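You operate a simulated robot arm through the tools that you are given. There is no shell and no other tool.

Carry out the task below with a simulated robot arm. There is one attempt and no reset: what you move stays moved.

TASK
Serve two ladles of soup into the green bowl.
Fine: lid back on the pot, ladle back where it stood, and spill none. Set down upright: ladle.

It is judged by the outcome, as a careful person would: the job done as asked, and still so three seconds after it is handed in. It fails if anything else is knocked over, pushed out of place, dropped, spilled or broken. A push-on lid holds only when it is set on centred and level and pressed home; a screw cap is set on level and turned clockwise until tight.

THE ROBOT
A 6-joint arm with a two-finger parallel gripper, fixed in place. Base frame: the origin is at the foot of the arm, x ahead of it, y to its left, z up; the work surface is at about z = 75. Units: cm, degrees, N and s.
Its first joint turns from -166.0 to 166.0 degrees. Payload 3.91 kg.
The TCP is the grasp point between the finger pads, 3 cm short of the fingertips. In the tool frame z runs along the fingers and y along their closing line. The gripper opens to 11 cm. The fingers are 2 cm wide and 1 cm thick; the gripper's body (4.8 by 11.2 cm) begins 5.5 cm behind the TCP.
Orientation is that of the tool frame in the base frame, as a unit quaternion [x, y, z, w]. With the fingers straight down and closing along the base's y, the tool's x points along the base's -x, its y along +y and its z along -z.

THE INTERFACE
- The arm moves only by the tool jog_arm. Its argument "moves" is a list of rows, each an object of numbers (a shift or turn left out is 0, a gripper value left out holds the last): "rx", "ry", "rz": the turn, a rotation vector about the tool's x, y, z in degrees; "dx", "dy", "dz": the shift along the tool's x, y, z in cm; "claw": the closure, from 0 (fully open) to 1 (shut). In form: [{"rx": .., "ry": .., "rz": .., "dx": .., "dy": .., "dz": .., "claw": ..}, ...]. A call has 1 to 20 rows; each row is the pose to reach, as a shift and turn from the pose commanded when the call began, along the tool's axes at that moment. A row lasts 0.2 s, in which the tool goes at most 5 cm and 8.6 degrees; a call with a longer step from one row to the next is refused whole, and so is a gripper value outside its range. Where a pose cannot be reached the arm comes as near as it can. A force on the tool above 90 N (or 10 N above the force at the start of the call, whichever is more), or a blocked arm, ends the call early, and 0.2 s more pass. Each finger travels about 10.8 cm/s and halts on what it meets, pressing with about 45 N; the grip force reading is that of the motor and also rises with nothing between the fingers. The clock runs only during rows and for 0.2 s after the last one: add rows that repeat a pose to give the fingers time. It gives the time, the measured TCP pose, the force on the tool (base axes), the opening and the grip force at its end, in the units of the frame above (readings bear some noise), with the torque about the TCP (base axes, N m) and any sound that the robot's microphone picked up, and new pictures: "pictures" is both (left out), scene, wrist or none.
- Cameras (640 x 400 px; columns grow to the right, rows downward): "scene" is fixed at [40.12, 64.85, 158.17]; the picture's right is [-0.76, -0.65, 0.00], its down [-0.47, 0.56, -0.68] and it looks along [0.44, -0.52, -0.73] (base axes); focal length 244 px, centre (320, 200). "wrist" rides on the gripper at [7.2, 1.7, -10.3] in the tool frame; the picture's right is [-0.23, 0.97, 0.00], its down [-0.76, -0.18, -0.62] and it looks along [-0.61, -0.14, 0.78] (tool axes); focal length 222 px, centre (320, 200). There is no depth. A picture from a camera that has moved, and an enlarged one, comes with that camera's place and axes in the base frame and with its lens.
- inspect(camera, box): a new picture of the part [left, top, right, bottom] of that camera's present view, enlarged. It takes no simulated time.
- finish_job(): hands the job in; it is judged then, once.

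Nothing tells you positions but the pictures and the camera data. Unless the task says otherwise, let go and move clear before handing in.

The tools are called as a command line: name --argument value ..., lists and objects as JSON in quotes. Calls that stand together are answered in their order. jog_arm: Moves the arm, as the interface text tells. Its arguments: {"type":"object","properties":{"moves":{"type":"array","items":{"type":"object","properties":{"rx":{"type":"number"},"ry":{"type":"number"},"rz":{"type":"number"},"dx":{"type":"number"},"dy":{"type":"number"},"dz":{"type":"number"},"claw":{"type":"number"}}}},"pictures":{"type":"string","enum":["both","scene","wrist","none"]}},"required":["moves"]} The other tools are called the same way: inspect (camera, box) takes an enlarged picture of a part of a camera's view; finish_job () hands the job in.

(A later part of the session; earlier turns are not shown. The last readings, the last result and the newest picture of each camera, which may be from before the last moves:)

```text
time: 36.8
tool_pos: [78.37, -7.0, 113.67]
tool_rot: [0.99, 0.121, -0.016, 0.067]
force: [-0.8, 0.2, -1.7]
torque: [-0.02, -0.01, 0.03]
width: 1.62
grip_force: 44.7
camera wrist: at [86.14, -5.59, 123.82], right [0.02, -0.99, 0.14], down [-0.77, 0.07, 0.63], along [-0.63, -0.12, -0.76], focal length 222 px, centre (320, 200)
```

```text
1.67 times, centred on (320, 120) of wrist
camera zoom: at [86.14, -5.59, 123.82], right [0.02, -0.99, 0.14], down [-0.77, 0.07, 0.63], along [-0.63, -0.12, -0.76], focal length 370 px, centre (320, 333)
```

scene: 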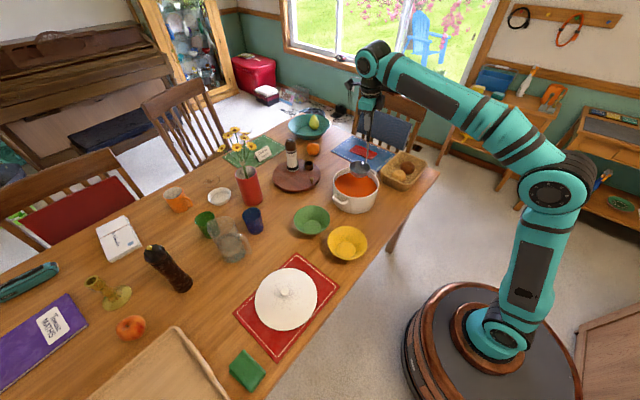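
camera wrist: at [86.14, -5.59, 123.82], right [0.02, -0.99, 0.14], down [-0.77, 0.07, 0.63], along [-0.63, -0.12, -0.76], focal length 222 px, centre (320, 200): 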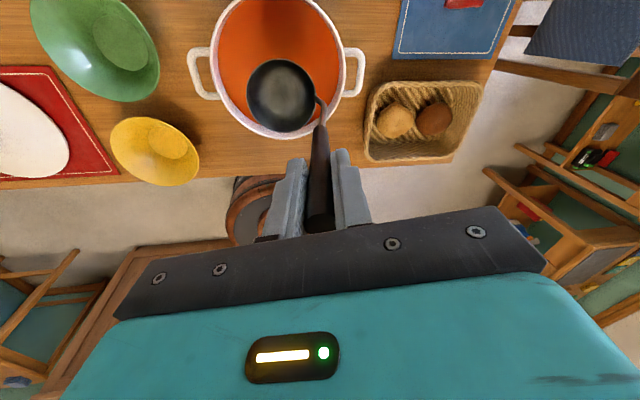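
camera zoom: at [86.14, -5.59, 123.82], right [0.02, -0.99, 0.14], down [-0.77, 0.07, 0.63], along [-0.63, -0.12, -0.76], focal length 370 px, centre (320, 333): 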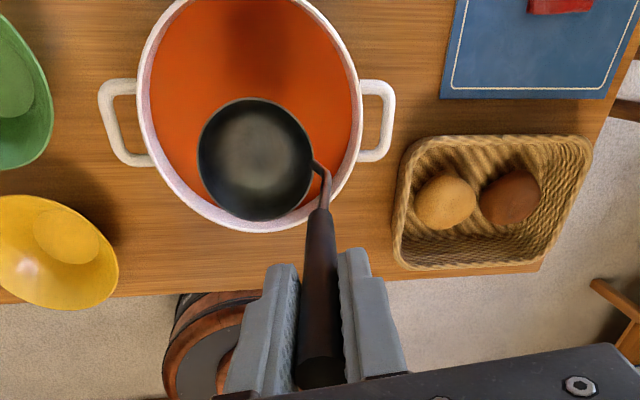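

The ladle is centred over the soup. I'll lower it slowly until the bowl is about at the surface.

jog_arm --moves '[{"dx": 0.02, "dy": -0.06, "dz": 0.5, "claw": 1}, {"dx": 0.07, "dy": -0.19, "dz": 1.48}, {"dx": 0.12, "dy": -0.32, "dz": 2.47}, {"dx": 0.17, "dy": -0.45, "dz": 3.46}, {"dx": 0.22, "dy": -0.58, "dz": 4.45}, {"dx": 0.26, "dy": -0.71, "dz": 5.44}, {"dx": 0.31, "dy": -0.84, "dz": 6.43}, {"dx": 0.36, "dy": -0.97, "dz": 7.42}, {"dx": 0.41, "dy": -1.09, "dz": 8.41}, {"dx": 0.43, "dy": -1.16, "dz": 8.91}, {"dx": 0.43, "dy": -1.16, "dz": 8.91}]'

inspect --camera "scene" --box '[310, 150, 400, 225]'

inspect --camera "wrist" --box '[160, 0, 480, 240]'

```text
time: 39.2
tool_pos: [78.51, -7.17, 104.44]
tool_rot: [0.99, 0.121, -0.015, 0.067]
force: [0.6, 0.7, -2.3]
torque: [-0.03, 0.0, -0.02]
width: 1.65
grip_force: 45.1
camera wrist: at [86.25, -5.69, 114.64], right [0.02, -0.99, 0.14], down [-0.77, 0.07, 0.63], along [-0.63, -0.12, -0.76], focal length 222 px, centre (320, 200)
```

scene: 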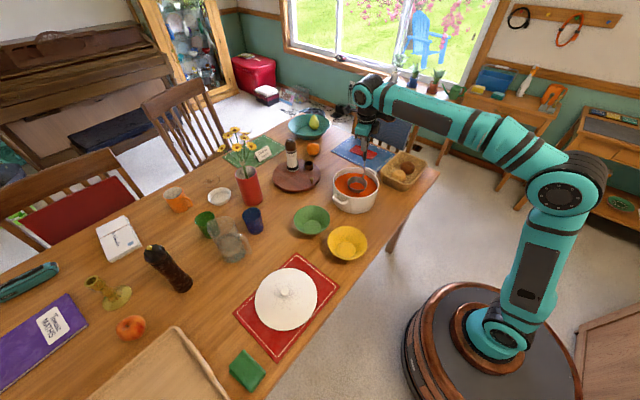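
wrist: 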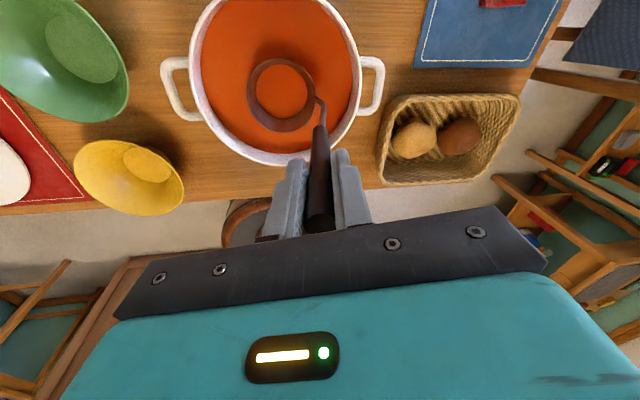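

```text
5.33 times, centred on (355, 188) of scene
camera zoom: at [40.12, 64.85, 158.17], right [-0.76, -0.65, 0.0], down [-0.47, 0.56, -0.68], along [0.44, -0.52, -0.73], focal length 1301 px, centre (133, 267)
```

zoom: 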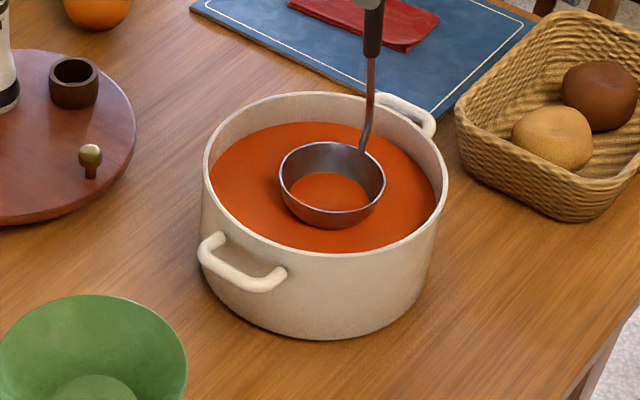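

```text
1.67 times, centred on (320, 120) of wrist
camera zoom: at [86.25, -5.69, 114.64], right [0.02, -0.99, 0.14], down [-0.77, 0.07, 0.63], along [-0.63, -0.12, -0.76], focal length 370 px, centre (320, 333)
```

zoom: 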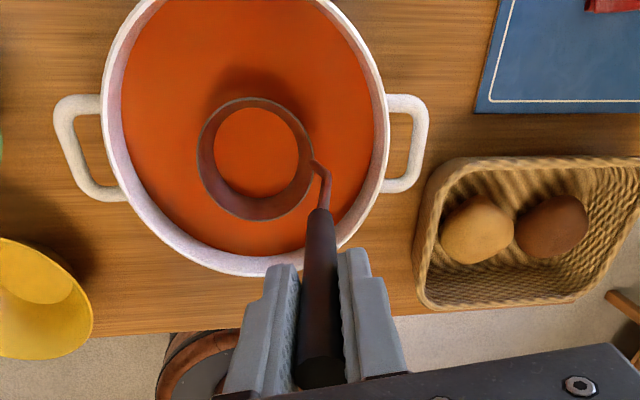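

The soup surface shows about 2 cm below the ladle rim. I'll submerge the rim by about 1.4 cm and hold.

jog_arm --moves '[{"dx": 0.03, "dy": -0.08, "dz": 0.6, "claw": 1}, {"dx": 0.06, "dy": -0.16, "dz": 1.2}, {"dx": 0.09, "dy": -0.23, "dz": 1.8}, {"dx": 0.12, "dy": -0.31, "dz": 2.4}, {"dx": 0.15, "dy": -0.39, "dz": 3.0}, {"dx": 0.163, "dy": -0.44, "dz": 3.36}, {"dx": 0.163, "dy": -0.44, "dz": 3.36}, {"dx": 0.163, "dy": -0.44, "dz": 3.36}, {"dx": 0.163, "dy": -0.44, "dz": 3.36}]'

inspect --camera "scene" --box '[310, 150, 400, 225]'

inspect --camera "wrist" --box '[160, 0, 480, 240]'

```text
time: 41.2
tool_pos: [78.61, -7.13, 101.17]
tool_rot: [0.99, 0.121, -0.015, 0.067]
force: [-0.8, 0.4, -1.2]
torque: [-0.04, -0.01, -0.01]
width: 1.64
grip_force: 45.4
camera wrist: at [86.19, -5.62, 111.25], right [0.02, -0.99, 0.14], down [-0.77, 0.07, 0.63], along [-0.63, -0.12, -0.76], focal length 222 px, centre (320, 200)
```

scene: 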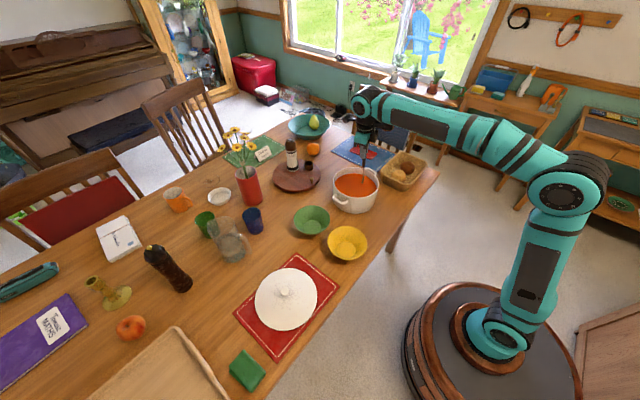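
wrist: 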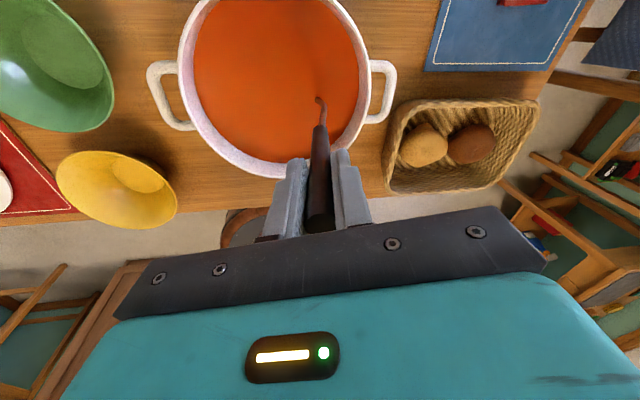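

```text
5.33 times, centred on (355, 188) of scene
camera zoom: at [40.12, 64.85, 158.17], right [-0.76, -0.65, 0.0], down [-0.47, 0.56, -0.68], along [0.44, -0.52, -0.73], focal length 1301 px, centre (133, 267)
```

zoom: 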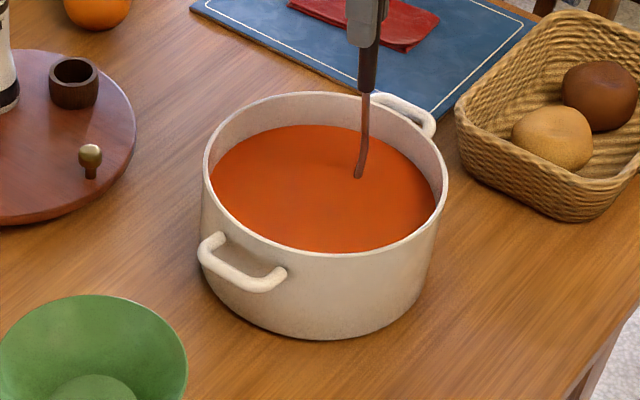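

```text
1.67 times, centred on (320, 120) of wrist
camera zoom: at [86.19, -5.62, 111.25], right [0.02, -0.99, 0.14], down [-0.77, 0.07, 0.63], along [-0.63, -0.12, -0.76], focal length 370 px, centre (320, 333)
```

zoom: 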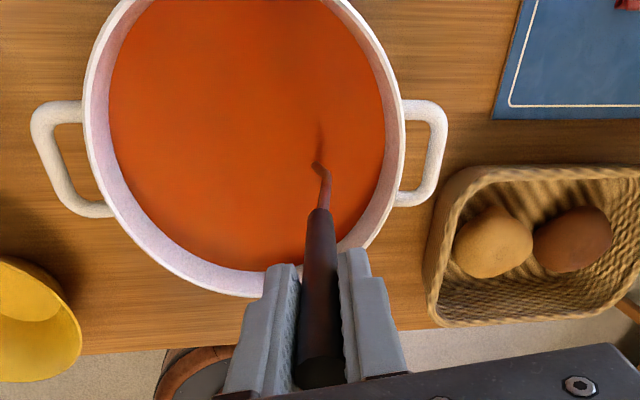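

The ladle is fully submerged. I'll raise it slowly and level.

jog_arm --moves '[{"dx": -0.015, "dy": 0.04, "dz": -0.3, "claw": 1}, {"dx": -0.03, "dy": 0.09, "dz": -0.7}, {"dx": -0.055, "dy": 0.15, "dz": -1.15}, {"dx": -0.08, "dy": 0.21, "dz": -1.65}, {"dx": -0.11, "dy": 0.28, "dz": -2.2}, {"dx": -0.14, "dy": 0.36, "dz": -2.8}, {"dx": -0.17, "dy": 0.44, "dz": -3.4}, {"dx": -0.2, "dy": 0.53, "dz": -4.1}, {"dx": -0.23, "dy": 0.62, "dz": -4.8}, {"dx": -0.27, "dy": 0.73, "dz": -5.6}, {"dx": -0.31, "dy": 0.83, "dz": -6.4}, {"dx": -0.35, "dy": 0.94, "dz": -7.2}, {"dx": -0.39, "dy": 1.05, "dz": -8.1}, {"dx": -0.44, "dy": 1.17, "dz": -9.0}, {"dx": -0.48, "dy": 1.3, "dz": -10.0}, {"dx": -0.53, "dy": 1.43, "dz": -11.0}, {"dx": -0.58, "dy": 1.55, "dz": -11.9}, {"dx": -0.6, "dy": 1.62, "dz": -12.5}, {"dx": -0.613, "dy": 1.65, "dz": -12.67}, {"dx": -0.613, "dy": 1.65, "dz": -12.67}]'

inspect --camera "scene" --box '[300, 130, 405, 225]'

inspect --camera "wrist" --box '[160, 0, 480, 240]'

```text
time: 45.4
tool_pos: [78.63, -7.03, 114.08]
tool_rot: [0.99, 0.121, -0.016, 0.066]
force: [1.2, 0.2, -2.0]
torque: [-0.02, -0.04, 0.05]
width: 1.62
grip_force: 45.5
camera wrist: at [86.18, -5.55, 124.12], right [0.02, -0.99, 0.14], down [-0.77, 0.07, 0.63], along [-0.63, -0.12, -0.76], focal length 222 px, centre (320, 200)
```

scene: 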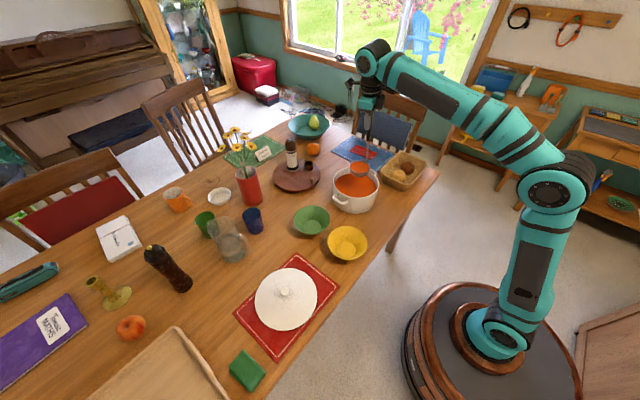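
wrist: 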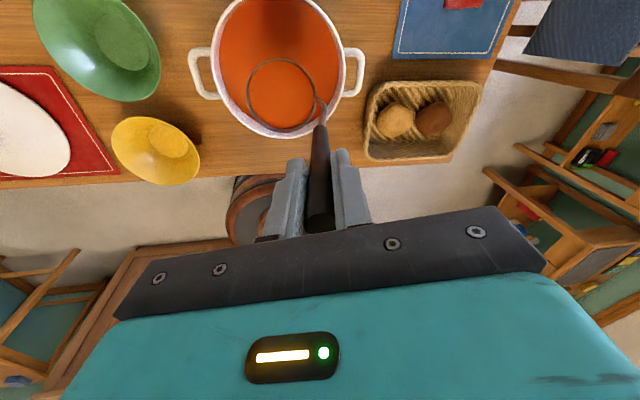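

```text
4.21 times, centred on (352, 178) of scene
camera zoom: at [40.12, 64.85, 158.17], right [-0.76, -0.65, 0.0], down [-0.47, 0.56, -0.68], along [0.44, -0.52, -0.73], focal length 1027 px, centre (183, 295)
```

zoom: 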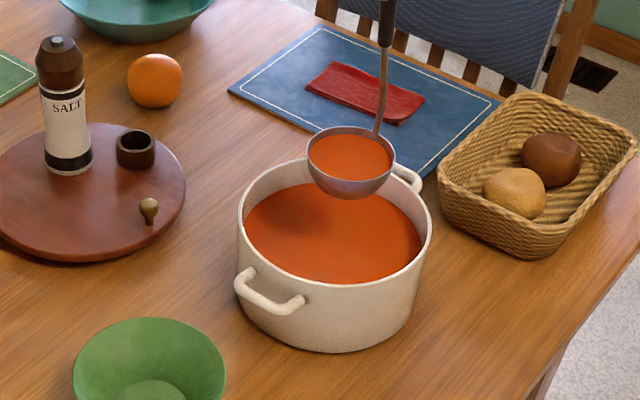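

```text
1.67 times, centred on (320, 120) of wrist
camera zoom: at [86.18, -5.55, 124.12], right [0.02, -0.99, 0.14], down [-0.77, 0.07, 0.63], along [-0.63, -0.12, -0.76], focal length 370 px, centre (320, 333)
```

zoom: 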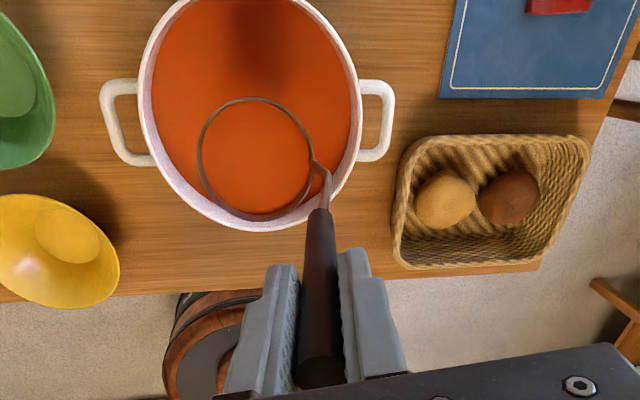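

The ladle is full with a little freeboard and the grip is steady. Before going over the green bowl, I'll rehearse the pouring motion by tipping this ladleful back into the wide pot, pivoting about the ladle bowl.

jog_arm --moves '[{"dx": -1.566, "dy": -0.514, "dz": 0.052, "rx": -1.525, "ry": 4.71, "rz": 0.685, "claw": 1}, {"dx": -3.116, "dy": -1.042, "dz": 0.246, "rx": -3.05, "ry": 9.42, "rz": 1.37}, {"dx": -4.638, "dy": -1.583, "dz": 0.58, "rx": -4.575, "ry": 14.13, "rz": 2.055}, {"dx": -6.12, "dy": -2.13, "dz": 1.052, "rx": -6.1, "ry": 18.84, "rz": 2.74}, {"dx": -6.12, "dy": -2.13, "dz": 1.052, "rx": -6.1, "ry": 18.84, "rz": 2.74}]'

inspect --camera "scene" --box '[300, 130, 405, 225]'

```text
time: 46.6
tool_pos: [72.19, -6.44, 112.98]
tool_rot: [0.977, 0.108, 0.156, 0.099]
force: [-0.9, -0.2, -1.6]
torque: [-0.02, 0.1, -0.01]
width: 1.63
grip_force: 44.8
camera wrist: at [75.86, -4.73, 125.07], right [-0.04, -0.99, 0.16], down [-0.94, 0.09, 0.33], along [-0.33, -0.14, -0.93], focal length 222 px, centre (320, 200)
```

scene: 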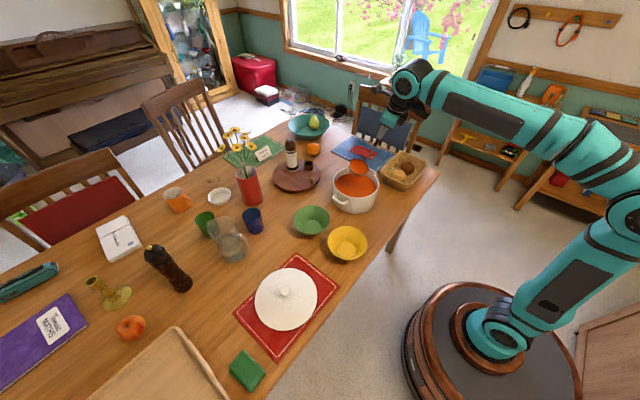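
wrist: 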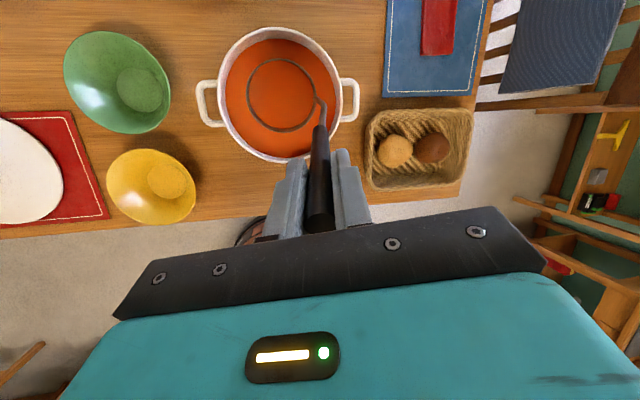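

```text
4.21 times, centred on (352, 178) of scene
camera zoom: at [40.12, 64.85, 158.17], right [-0.76, -0.65, 0.0], down [-0.47, 0.56, -0.68], along [0.44, -0.52, -0.73], focal length 1027 px, centre (183, 295)
```

zoom: 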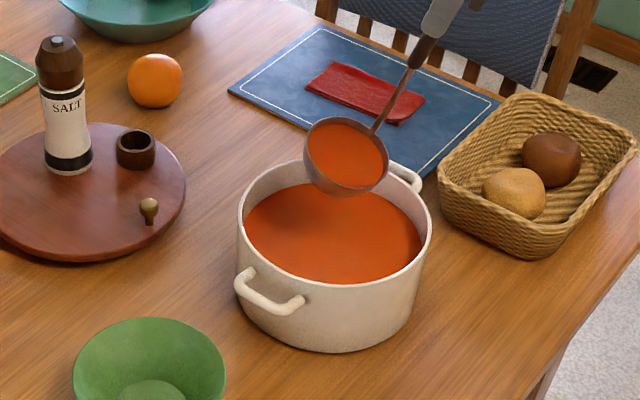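

The tilt is accurate and pivots at the ladle bowl. I'll continue another 45°.

jog_arm --moves '[{"dx": -1.566, "dy": -0.514, "dz": 0.052, "rx": -1.525, "ry": 4.71, "rz": 0.685, "claw": 1}, {"dx": -3.116, "dy": -1.042, "dz": 0.246, "rx": -3.05, "ry": 9.42, "rz": 1.37}, {"dx": -4.638, "dy": -1.583, "dz": 0.58, "rx": -4.575, "ry": 14.13, "rz": 2.055}, {"dx": -6.12, "dy": -2.13, "dz": 1.052, "rx": -6.1, "ry": 18.84, "rz": 2.74}, {"dx": -7.551, "dy": -2.681, "dz": 1.659, "rx": -7.625, "ry": 23.55, "rz": 3.425}, {"dx": -8.919, "dy": -3.231, "dz": 2.395, "rx": -9.15, "ry": 28.26, "rz": 4.11}, {"dx": -10.216, "dy": -3.775, "dz": 3.256, "rx": -10.675, "ry": 32.97, "rz": 4.795}, {"dx": -11.43, "dy": -4.31, "dz": 4.234, "rx": -12.2, "ry": 37.68, "rz": 5.48}, {"dx": -11.43, "dy": -4.31, "dz": 4.234, "rx": -12.2, "ry": 37.68, "rz": 5.48}]'

inspect --camera "scene" --box '[300, 130, 405, 225]'

```text
time: 48.6
tool_pos: [61.69, -8.19, 105.3]
tool_rot: [0.863, 0.078, 0.477, 0.146]
force: [0.6, 0.1, -0.4]
torque: [-0.05, 0.25, -0.02]
width: 1.67
grip_force: 44.8
out of reach, approached as far as the arm can: row 6, 7, 8, 9
camera wrist: at [56.88, -6.05, 116.79], right [-0.13, -0.98, 0.14], down [-0.93, 0.07, -0.35], along [0.34, -0.17, -0.93], focal length 222 px, centre (320, 200)
```

scene: 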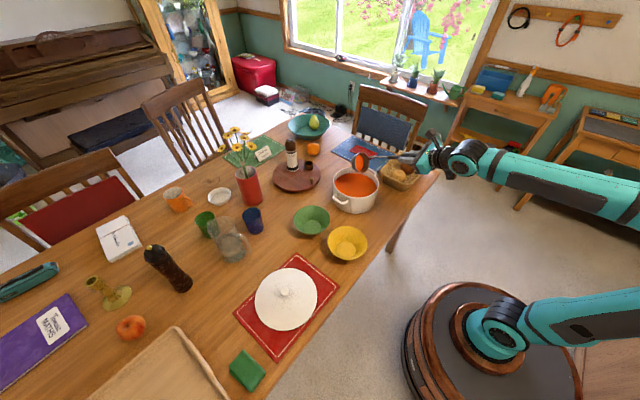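
wrist: 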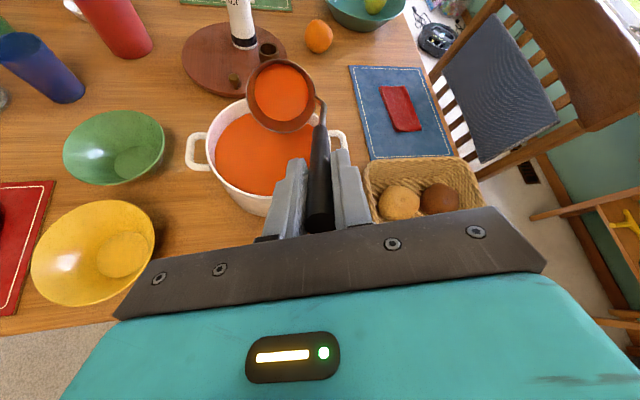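

```text
4.21 times, centred on (352, 178) of scene
camera zoom: at [40.12, 64.85, 158.17], right [-0.76, -0.65, 0.0], down [-0.47, 0.56, -0.68], along [0.44, -0.52, -0.73], focal length 1027 px, centre (183, 295)
```

zoom: 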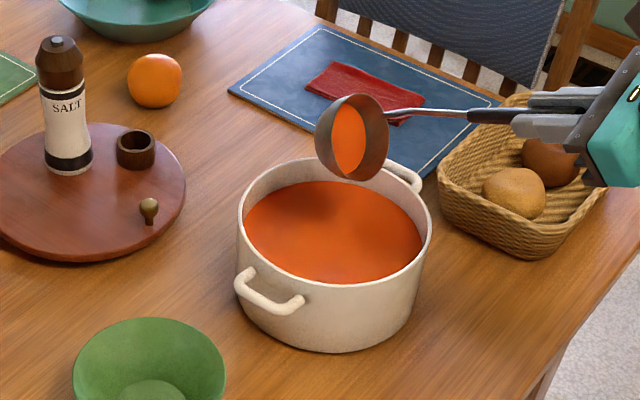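

Beyond about 50° the wrist roll hits its joint limit, which is good to learn over the pot. I'll tip back upright here, then change the ladle's yaw so the full pour is in range.

jog_arm --moves '[{"dx": 1.567, "dy": 0.483, "dz": 0.1, "rx": 1.525, "ry": -4.71, "rz": -0.685, "claw": 1}, {"dx": 3.134, "dy": 0.966, "dz": 0.3225, "rx": 3.05, "ry": -9.42, "rz": -1.37}, {"dx": 4.67, "dy": 1.395, "dz": 0.71, "rx": 4.575, "ry": -14.13, "rz": -2.055}, {"dx": 6.19, "dy": 1.825, "dz": 1.2035, "rx": 6.1, "ry": -18.84, "rz": -2.74}, {"dx": 7.65, "dy": 2.19, "dz": 1.86, "rx": 7.625, "ry": -23.55, "rz": -3.425}, {"dx": 9.076, "dy": 2.551, "dz": 2.616, "rx": 9.15, "ry": -28.26, "rz": -4.11}, {"dx": 10.42, "dy": 2.84, "dz": 3.52, "rx": 10.675, "ry": -32.97, "rz": -4.795}, {"dx": 11.704, "dy": 3.123, "dz": 4.518, "rx": 12.2, "ry": -37.68, "rz": -5.48}, {"dx": 12.88, "dy": 3.325, "dz": 5.64, "rx": 13.725, "ry": -42.39, "rz": -6.165}, {"dx": 13.995, "dy": 3.523, "dz": 6.851, "rx": 15.25, "ry": -47.1, "rz": -6.85}, {"dx": 14.96, "dy": 3.63, "dz": 8.15, "rx": 16.775, "ry": -51.81, "rz": -7.535}, {"dx": 15.877, "dy": 3.739, "dz": 9.543, "rx": 18.3, "ry": -56.52, "rz": -8.22}, {"dx": 15.877, "dy": 3.739, "dz": 9.543, "rx": 18.3, "ry": -56.52, "rz": -8.22}]'

inspect --camera "scene" --box '[300, 130, 405, 225]'

```text
time: 51.4
tool_pos: [77.97, -9.39, 114.33]
tool_rot: [0.99, 0.122, -0.016, 0.067]
force: [0.3, -0.1, -1.7]
torque: [-0.02, 0.0, -0.04]
width: 1.65
grip_force: 44.9
camera wrist: at [85.64, -7.9, 124.49], right [0.02, -0.99, 0.14], down [-0.77, 0.07, 0.63], along [-0.63, -0.12, -0.76], focal length 222 px, centre (320, 200)
```

scene: 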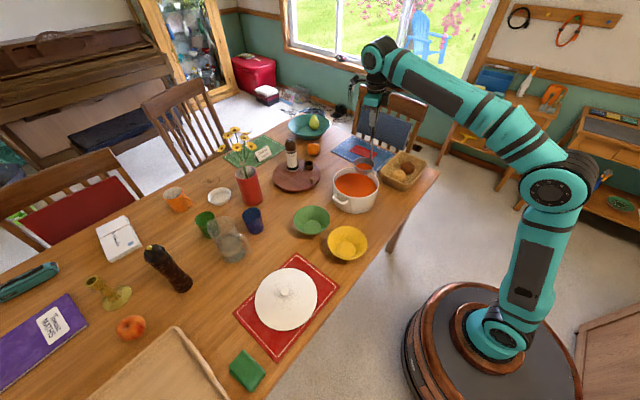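
wrist: 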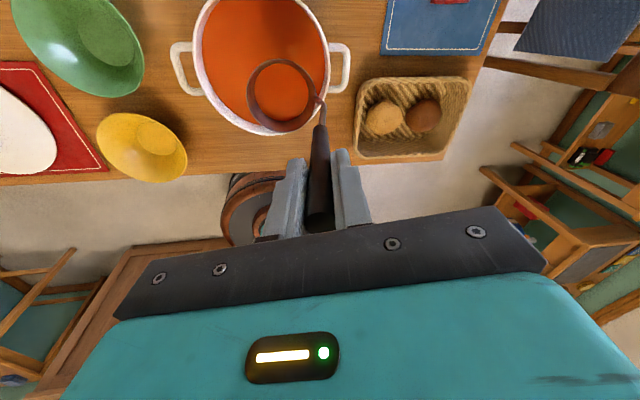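

```text
4.21 times, centred on (352, 178) of scene
camera zoom: at [40.12, 64.85, 158.17], right [-0.76, -0.65, 0.0], down [-0.47, 0.56, -0.68], along [0.44, -0.52, -0.73], focal length 1027 px, centre (183, 295)
```

zoom: 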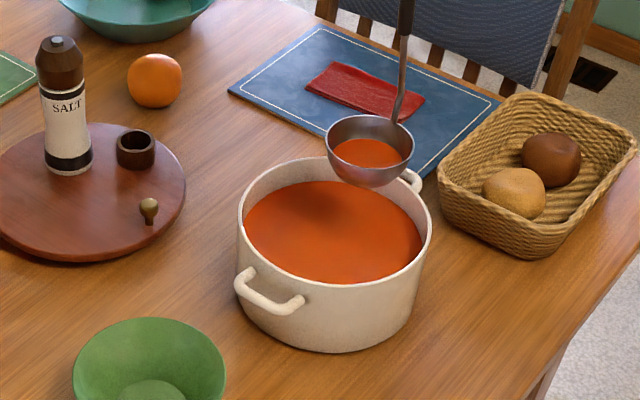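

The ladle is upright again and everything stayed in the pot. I'll yaw it about +22° around its bowl and re-centre over the pot, then rehearse the full tilt in that configuration.

jog_arm --moves '[{"dx": 0.4, "dy": -0.48, "dz": -0.07, "rx": -0.21, "ry": 0.57, "rz": -4.35, "claw": 1}, {"dx": 0.8, "dy": -0.96, "dz": -0.14, "rx": -0.42, "ry": 1.13, "rz": -8.71}, {"dx": 1.2, "dy": -1.44, "dz": -0.22, "rx": -0.63, "ry": 1.7, "rz": -13.06}, {"dx": 1.6, "dy": -1.92, "dz": -0.29, "rx": -0.84, "ry": 2.26, "rz": -17.42}, {"dx": 2.0, "dy": -2.4, "dz": -0.36, "rx": -1.05, "ry": 2.83, "rz": -21.77}, {"dx": 2.0, "dy": -2.4, "dz": -0.36, "rx": -1.05, "ry": 2.83, "rz": -21.77}]'

inspect --camera "scene" --box '[300, 130, 405, 225]'

```text
time: 52.8
tool_pos: [79.54, -6.47, 114.23]
tool_rot: [0.949, 0.309, -0.003, 0.069]
force: [-0.3, -0.3, -2.0]
torque: [-0.02, 0.04, 0.0]
width: 1.63
grip_force: 45.0
camera wrist: at [85.93, -2.36, 124.36], right [0.39, -0.91, 0.14], down [-0.74, -0.22, 0.63], along [-0.54, -0.35, -0.76], focal length 222 px, centre (320, 200)
```

scene: 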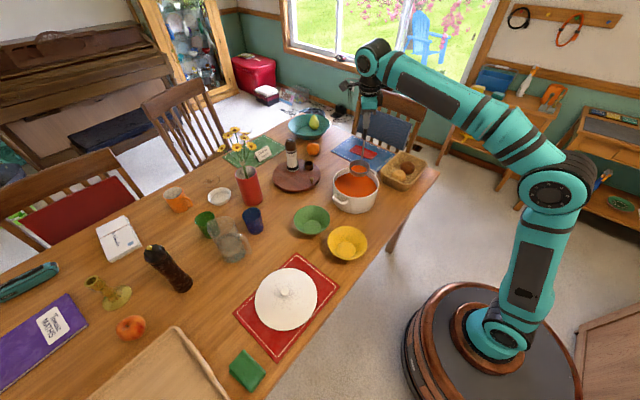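
wrist: 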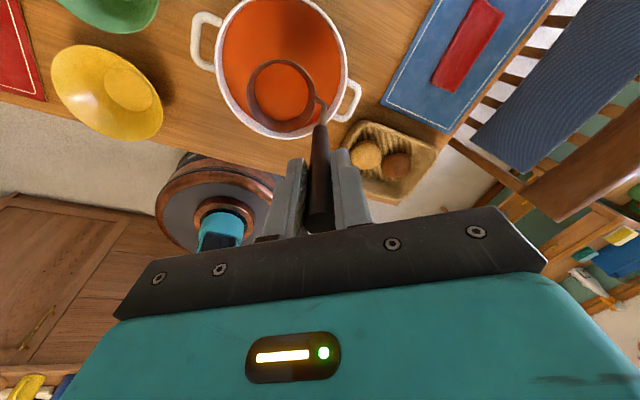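

```text
4.21 times, centred on (352, 178) of scene
camera zoom: at [40.12, 64.85, 158.17], right [-0.76, -0.65, 0.0], down [-0.47, 0.56, -0.68], along [0.44, -0.52, -0.73], focal length 1027 px, centre (183, 295)
```

zoom: 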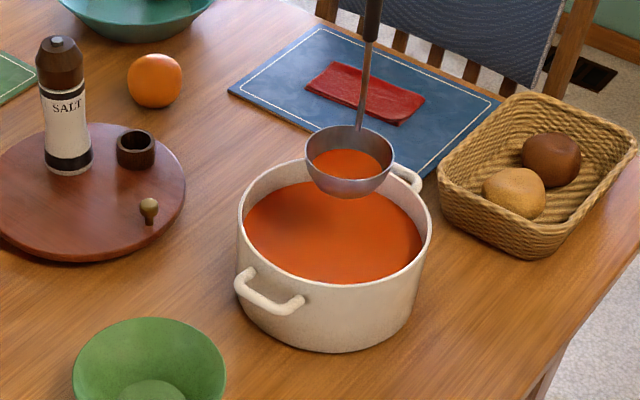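

The orientation is as planned. Now the first 45° of tilt in this configuration.

jog_arm --moves '[{"dx": -0.95, "dy": -0.79, "dz": -0.06, "rx": -2.4, "ry": 2.84, "rz": 0.49, "claw": 1}, {"dx": -1.9, "dy": -1.584, "dz": -0.087, "rx": -4.79, "ry": 5.68, "rz": 0.97}, {"dx": -2.84, "dy": -2.39, "dz": 0.0, "rx": -7.19, "ry": 8.52, "rz": 1.46}, {"dx": -3.766, "dy": -3.194, "dz": 0.146, "rx": -9.58, "ry": 11.36, "rz": 1.94}, {"dx": -4.68, "dy": -4.0, "dz": 0.39, "rx": -11.98, "ry": 14.2, "rz": 2.43}, {"dx": -5.565, "dy": -4.803, "dz": 0.696, "rx": -14.37, "ry": 17.04, "rz": 2.91}, {"dx": -6.43, "dy": -5.6, "dz": 1.09, "rx": -16.77, "ry": 19.89, "rz": 3.4}, {"dx": -7.268, "dy": -6.382, "dz": 1.553, "rx": -19.16, "ry": 22.73, "rz": 3.89}, {"dx": -8.07, "dy": -7.15, "dz": 2.09, "rx": -21.56, "ry": 25.57, "rz": 4.37}, {"dx": -8.844, "dy": -7.904, "dz": 2.703, "rx": -23.96, "ry": 28.41, "rz": 4.86}, {"dx": -9.57, "dy": -8.63, "dz": 3.38, "rx": -26.35, "ry": 31.25, "rz": 5.34}, {"dx": -10.267, "dy": -9.345, "dz": 4.126, "rx": -28.75, "ry": 34.09, "rz": 5.83}, {"dx": -10.267, "dy": -9.345, "dz": 4.126, "rx": -28.75, "ry": 34.09, "rz": 5.83}]'

inspect --camera "scene" --box '[300, 130, 405, 225]'

```text
time: 55.6
tool_pos: [65.84, -5.6, 109.4]
tool_rot: [0.875, 0.258, 0.353, 0.207]
force: [-0.2, -0.8, -1.9]
torque: [-0.01, 0.2, 0.01]
width: 1.63
grip_force: 44.4
camera wrist: at [63.53, -0.92, 120.87], right [0.16, -0.9, 0.41], down [-0.98, -0.2, -0.07], along [0.15, -0.39, -0.91], focal length 222 px, centre (320, 200)
```

scene: 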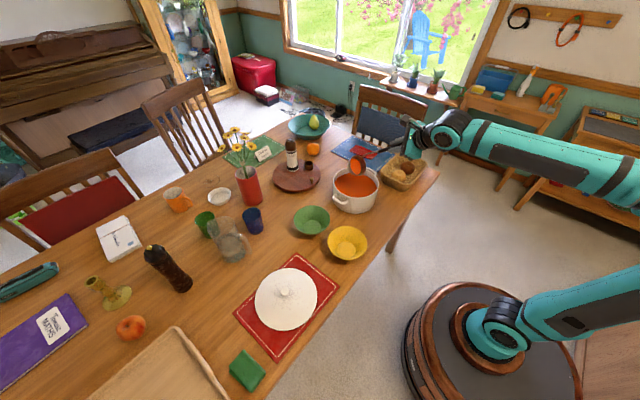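
wrist: 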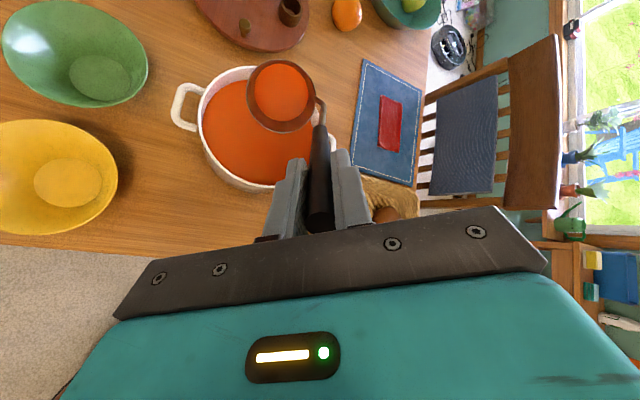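

```text
4.21 times, centred on (352, 178) of scene
camera zoom: at [40.12, 64.85, 158.17], right [-0.76, -0.65, 0.0], down [-0.47, 0.56, -0.68], along [0.44, -0.52, -0.73], focal length 1027 px, centre (183, 295)
```

zoom: 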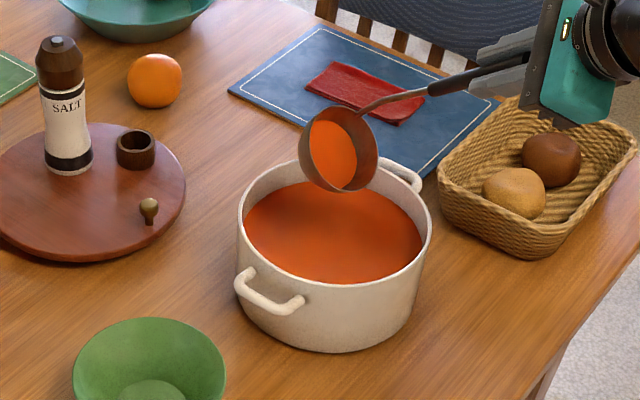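

All reachable so far. I'll continue the same motion for the second 45°.

jog_arm --moves '[{"dx": -0.95, "dy": -0.79, "dz": -0.06, "rx": -2.4, "ry": 2.84, "rz": 0.49, "claw": 1}, {"dx": -1.9, "dy": -1.584, "dz": -0.087, "rx": -4.79, "ry": 5.68, "rz": 0.97}, {"dx": -2.84, "dy": -2.39, "dz": 0.0, "rx": -7.19, "ry": 8.52, "rz": 1.46}, {"dx": -3.766, "dy": -3.194, "dz": 0.146, "rx": -9.58, "ry": 11.36, "rz": 1.94}, {"dx": -4.68, "dy": -4.0, "dz": 0.39, "rx": -11.98, "ry": 14.2, "rz": 2.43}, {"dx": -5.565, "dy": -4.803, "dz": 0.696, "rx": -14.37, "ry": 17.04, "rz": 2.91}, {"dx": -6.43, "dy": -5.6, "dz": 1.09, "rx": -16.77, "ry": 19.89, "rz": 3.4}, {"dx": -7.268, "dy": -6.382, "dz": 1.553, "rx": -19.16, "ry": 22.73, "rz": 3.89}, {"dx": -8.07, "dy": -7.15, "dz": 2.09, "rx": -21.56, "ry": 25.57, "rz": 4.37}, {"dx": -8.844, "dy": -7.904, "dz": 2.703, "rx": -23.96, "ry": 28.41, "rz": 4.86}, {"dx": -9.57, "dy": -8.63, "dz": 3.38, "rx": -26.35, "ry": 31.25, "rz": 5.34}, {"dx": -10.267, "dy": -9.345, "dz": 4.126, "rx": -28.75, "ry": 34.09, "rz": 5.83}, {"dx": -10.267, "dy": -9.345, "dz": 4.126, "rx": -28.75, "ry": 34.09, "rz": 5.83}]'

inspect --camera "scene" --box '[300, 130, 405, 225]'

inspect --camera "scene" --box '[320, 100, 560, 250]'

```text
time: 58.4
tool_pos: [59.85, -5.12, 96.57]
tool_rot: [0.669, 0.169, 0.653, 0.312]
force: [0.6, 0.2, -1.5]
torque: [0.03, 0.27, 0.01]
width: 1.6
grip_force: 44.8
out of reach, approached as far as the arm can: row 5, 6, 7, 8
camera wrist: at [50.15, 0.18, 102.71], right [-0.2, -0.87, 0.45], down [-0.65, -0.23, -0.73], along [0.74, -0.43, -0.52], focal length 222 px, centre (320, 200)
```

scene: 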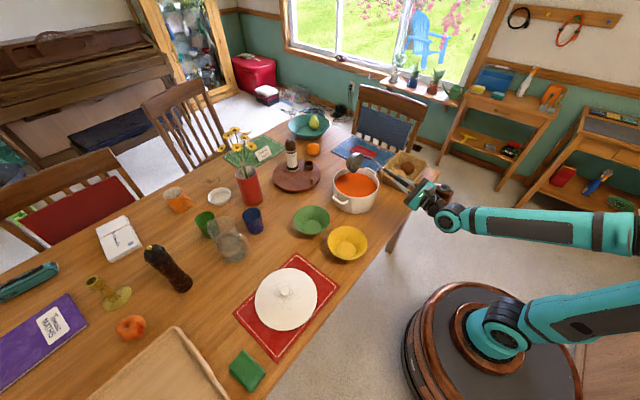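
wrist: 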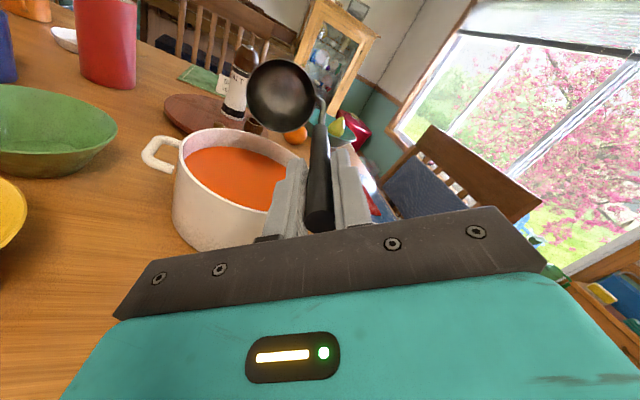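

```text
4.21 times, centred on (352, 178) of scene
camera zoom: at [40.12, 64.85, 158.17], right [-0.76, -0.65, 0.0], down [-0.47, 0.56, -0.68], along [0.44, -0.52, -0.73], focal length 1027 px, centre (183, 295)
```

zoom: 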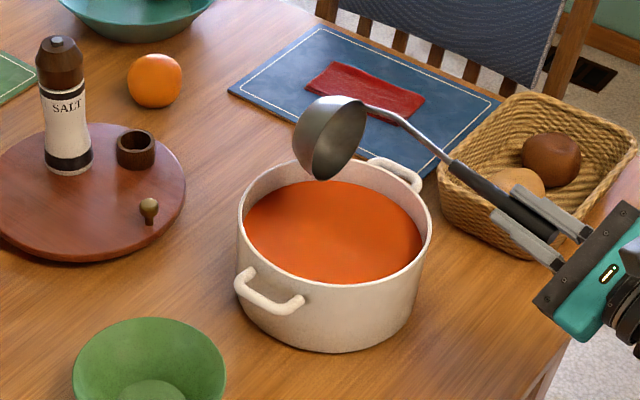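

```text
2.67 times, centred on (440, 175) of scene
camera zoom: at [40.12, 64.85, 158.17], right [-0.76, -0.65, 0.0], down [-0.47, 0.56, -0.68], along [0.44, -0.52, -0.73], focal length 651 px, centre (0, 267)
```

zoom: 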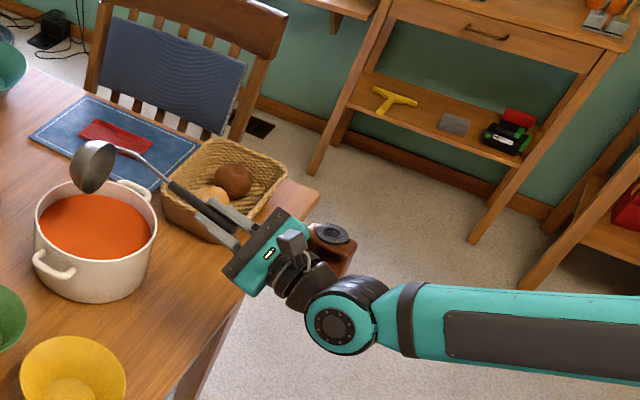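

The ladle emptied fully at 90°. The out-of-reach rows around 60–75° look like a wrist singularity, with the tool in line with the forearm, so for the real pour I'll tilt in a direction off to one side. First I'll raise and return the empty ladle upright over the pot.

jog_arm --moves '[{"dx": 1.5, "dy": 1.28, "dz": 0.09, "claw": 1}, {"dx": 3.07, "dy": 2.55, "dz": 0.19}, {"dx": 4.6, "dy": 3.83, "dz": 0.28}, {"dx": 6.14, "dy": 5.1, "dz": 0.37}, {"dx": 8.042, "dy": 6.631, "dz": 0.777, "rx": 4.79, "ry": -5.68, "rz": -0.97}, {"dx": 9.913, "dy": 8.084, "dz": 1.495, "rx": 9.58, "ry": -11.36, "rz": -1.94}, {"dx": 11.722, "dy": 9.432, "dz": 2.514, "rx": 14.37, "ry": -17.04, "rz": -2.91}, {"dx": 13.437, "dy": 10.653, "dz": 3.815, "rx": 19.16, "ry": -22.73, "rz": -3.89}, {"dx": 15.029, "dy": 11.726, "dz": 5.376, "rx": 23.96, "ry": -28.41, "rz": -4.86}, {"dx": 16.471, "dy": 12.633, "dz": 7.171, "rx": 28.75, "ry": -34.09, "rz": -5.83}, {"dx": 17.738, "dy": 13.358, "dz": 9.169, "rx": 33.54, "ry": -39.77, "rz": -6.8}, {"dx": 18.809, "dy": 13.889, "dz": 11.335, "rx": 38.33, "ry": -45.45, "rz": -7.77}, {"dx": 19.664, "dy": 14.216, "dz": 13.632, "rx": 43.12, "ry": -51.13, "rz": -8.74}, {"dx": 20.291, "dy": 14.335, "dz": 16.023, "rx": 47.91, "ry": -56.81, "rz": -9.71}, {"dx": 20.676, "dy": 14.243, "dz": 18.465, "rx": 52.7, "ry": -62.49, "rz": -10.68}, {"dx": 20.815, "dy": 13.941, "dz": 20.916, "rx": 57.49, "ry": -68.17, "rz": -11.65}, {"dx": 20.815, "dy": 13.941, "dz": 20.916, "rx": 57.49, "ry": -68.17, "rz": -11.65}]'

inspect --camera "scene" --box '[300, 110, 405, 225]'

```text
time: 62.0
tool_pos: [80.11, -6.14, 123.51]
tool_rot: [0.944, 0.304, -0.032, 0.127]
force: [0.5, -0.6, -2.8]
torque: [-0.04, 0.03, -0.01]
width: 1.62
grip_force: 44.7
out of reach, approached as far as the arm can: row 6, 7, 10, 11, 12, 13, 14, 15, 16, 17
camera wrist: at [86.79, -0.75, 132.9], right [0.38, -0.89, 0.25], down [-0.73, -0.13, 0.67], along [-0.56, -0.44, -0.7], focal length 222 px, centre (320, 200)
```

scene: 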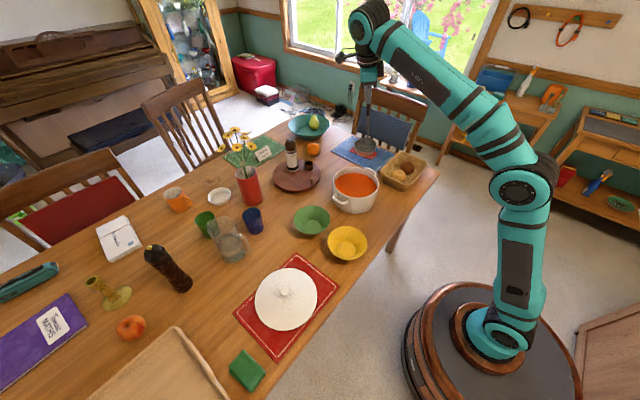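
wrist: 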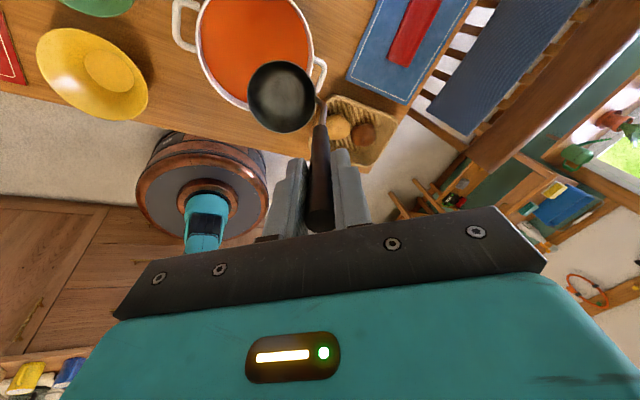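

```text
3.48 times, centred on (352, 168) of scene
camera zoom: at [40.12, 64.85, 158.17], right [-0.76, -0.65, 0.0], down [-0.47, 0.56, -0.68], along [0.44, -0.52, -0.73], focal length 849 px, centre (207, 313)
```

zoom: 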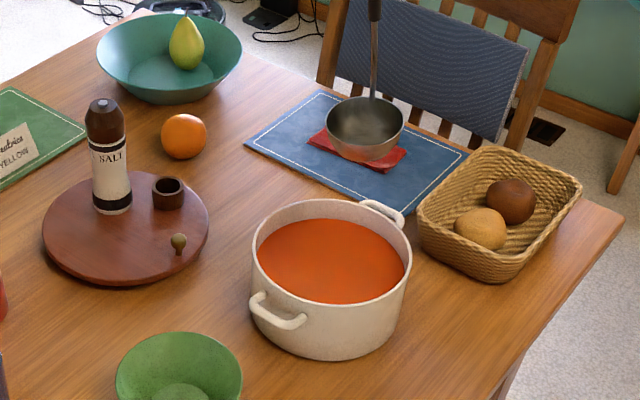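

The arm now reports it can't quite reach this pose, probably because it came back through the singularity on the other side. I'll look closely at the wrist before continuing.

inspect --camera "scene" --box '[320, 0, 560, 150]'

inspect --camera "scene" --box '[400, 60, 640, 400]'

```text
2.67 times, centred on (440, 75) of scene
camera zoom: at [40.12, 64.85, 158.17], right [-0.76, -0.65, 0.0], down [-0.47, 0.56, -0.68], along [0.44, -0.52, -0.73], focal length 651 px, centre (0, 533)
```

zoom: 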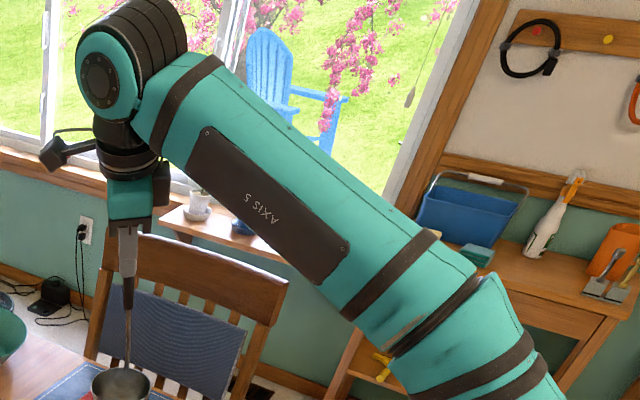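

```text
1.18 times, centred on (520, 230) of scene
camera zoom: at [40.12, 64.85, 158.17], right [-0.76, -0.65, 0.0], down [-0.47, 0.56, -0.68], along [0.44, -0.52, -0.73], focal length 287 px, centre (85, 165)
```

zoom: 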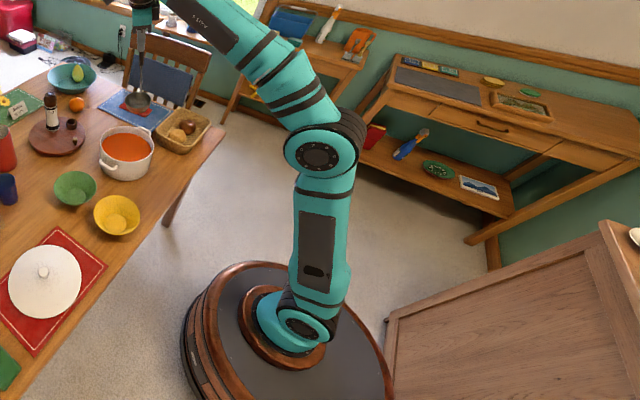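

The forearm has rolled: the "AXIS 5" label is upside down. With the ladle empty and high, I'll tilt the tool sideways in free space to unwind that roll and watch how it responds.

jog_arm --moves '[{"rx": -4.07, "ry": -2.91, "rz": -0.09, "claw": 1}, {"rx": -8.13, "ry": -5.82, "rz": -0.17}, {"rx": -12.2, "ry": -8.73, "rz": -0.26}, {"rx": -16.3, "ry": -11.6, "rz": -0.34}, {"rx": -20.3, "ry": -14.6, "rz": -0.43}, {"rx": -24.4, "ry": -17.5, "rz": -0.51}, {"rx": -28.5, "ry": -20.4, "rz": -0.6}, {"rx": -32.5, "ry": -23.3, "rz": -0.68}, {"rx": -32.5, "ry": -23.3, "rz": -0.68}]'

inspect --camera "scene" --box '[320, 0, 560, 150]'

```text
time: 64.0
tool_pos: [80.12, -6.18, 123.42]
tool_rot: [0.843, 0.274, -0.134, 0.443]
force: [-0.4, 0.5, -1.4]
torque: [0.2, 0.02, 0.0]
width: 1.63
grip_force: 45.1
camera wrist: at [86.92, 4.03, 127.13], right [0.38, -0.52, 0.76], down [-0.73, 0.33, 0.59], along [-0.56, -0.79, -0.26], focal length 222 px, centre (320, 200)
```

scene: 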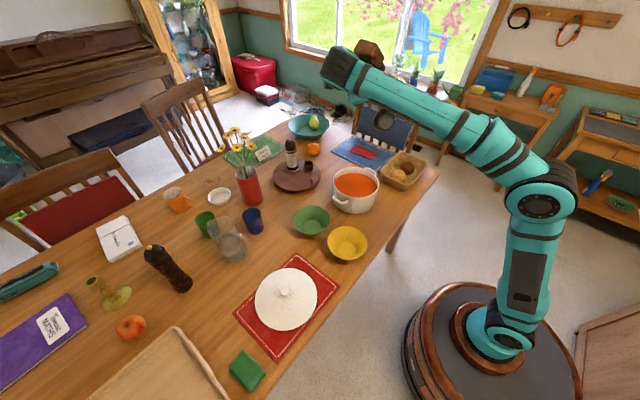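
wrist: 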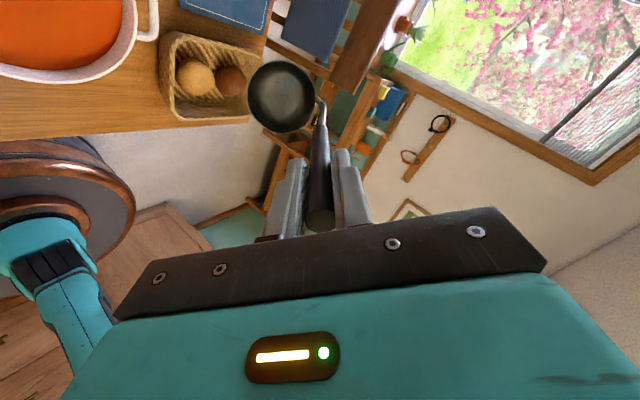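

```text
2.67 times, centred on (440, 75) of scene
camera zoom: at [40.12, 64.85, 158.17], right [-0.76, -0.65, 0.0], down [-0.47, 0.56, -0.68], along [0.44, -0.52, -0.73], focal length 651 px, centre (0, 533)
```

zoom: 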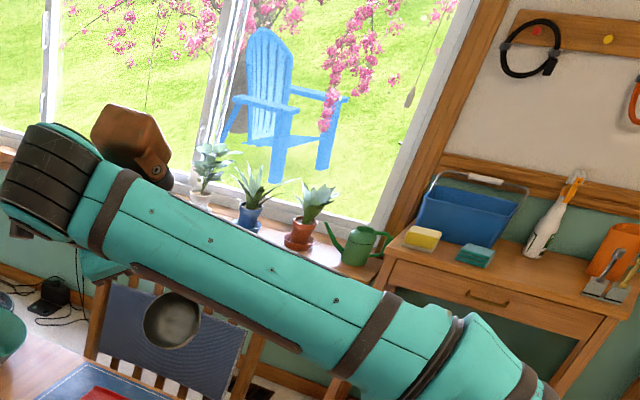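

Unwinding works sideways. I'll bring the tool to horizontal, pulled in over free space, as the first part of a path that returns the wrist to its original configuration.

jog_arm --moves '[{"dx": -2.15, "dy": -1.34, "dz": 1.37, "rx": -3.56, "ry": -2.54, "rz": -0.08, "claw": 1}, {"dx": -4.3, "dy": -2.67, "dz": 2.74, "rx": -7.13, "ry": -5.08, "rz": -0.15}, {"dx": -6.44, "dy": -4.0, "dz": 4.1, "rx": -10.7, "ry": -7.6, "rz": -0.23}, {"dx": -8.6, "dy": -5.34, "dz": 5.47, "rx": -14.25, "ry": -10.15, "rz": -0.3}, {"dx": -10.74, "dy": -6.68, "dz": 6.84, "rx": -17.8, "ry": -12.7, "rz": -0.38}, {"dx": -12.9, "dy": -8.0, "dz": 8.2, "rx": -21.4, "ry": -15.2, "rz": -0.45}, {"dx": -15.0, "dy": -9.35, "dz": 9.57, "rx": -24.9, "ry": -17.8, "rz": -0.53}, {"dx": -17.18, "dy": -10.68, "dz": 10.94, "rx": -28.5, "ry": -20.3, "rz": -0.6}, {"dx": -17.18, "dy": -10.68, "dz": 10.94, "rx": -28.5, "ry": -20.3, "rz": -0.6}]'

inspect --camera "scene" --box '[340, 20, 640, 220]'

```text
time: 66.0
tool_pos: [60.18, -16.12, 118.35]
tool_rot: [0.671, 0.221, -0.209, 0.676]
force: [1.0, 0.9, -1.7]
torque: [0.28, -0.04, 0.0]
width: 1.64
grip_force: 44.7
camera wrist: at [66.93, -5.66, 115.46], right [0.38, 0.01, 0.93], down [-0.73, 0.61, 0.3], along [-0.56, -0.79, 0.24], focal length 222 px, centre (320, 200)
```

scene: 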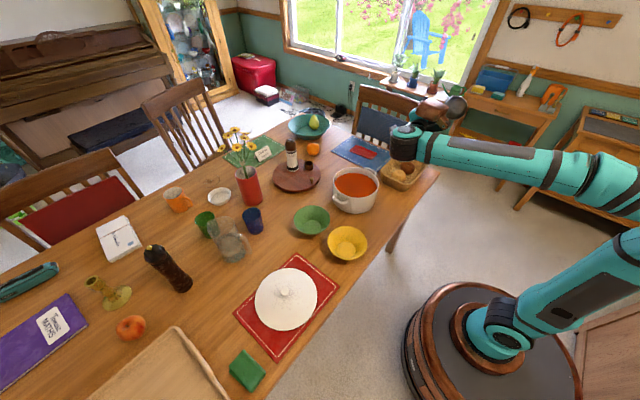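
wrist: 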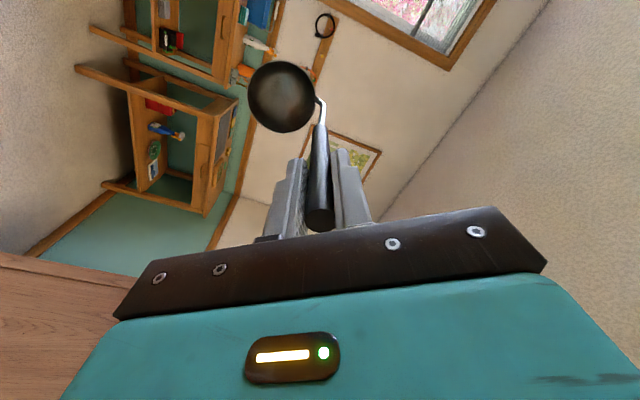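

```text
2.00 times, centred on (490, 120) of scene
camera zoom: at [40.12, 64.85, 158.17], right [-0.76, -0.65, 0.0], down [-0.47, 0.56, -0.68], along [0.44, -0.52, -0.73], focal length 488 px, centre (-20, 360)
```

zoom: 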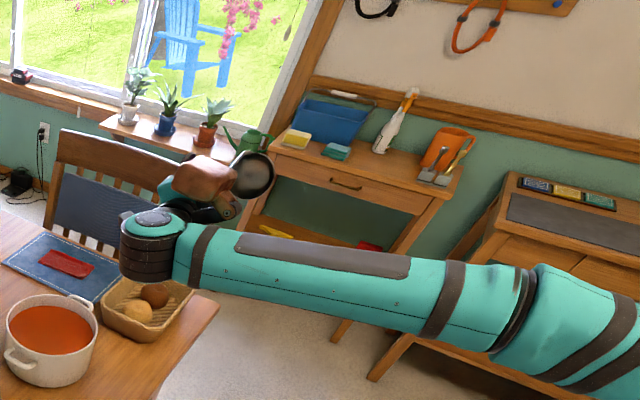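

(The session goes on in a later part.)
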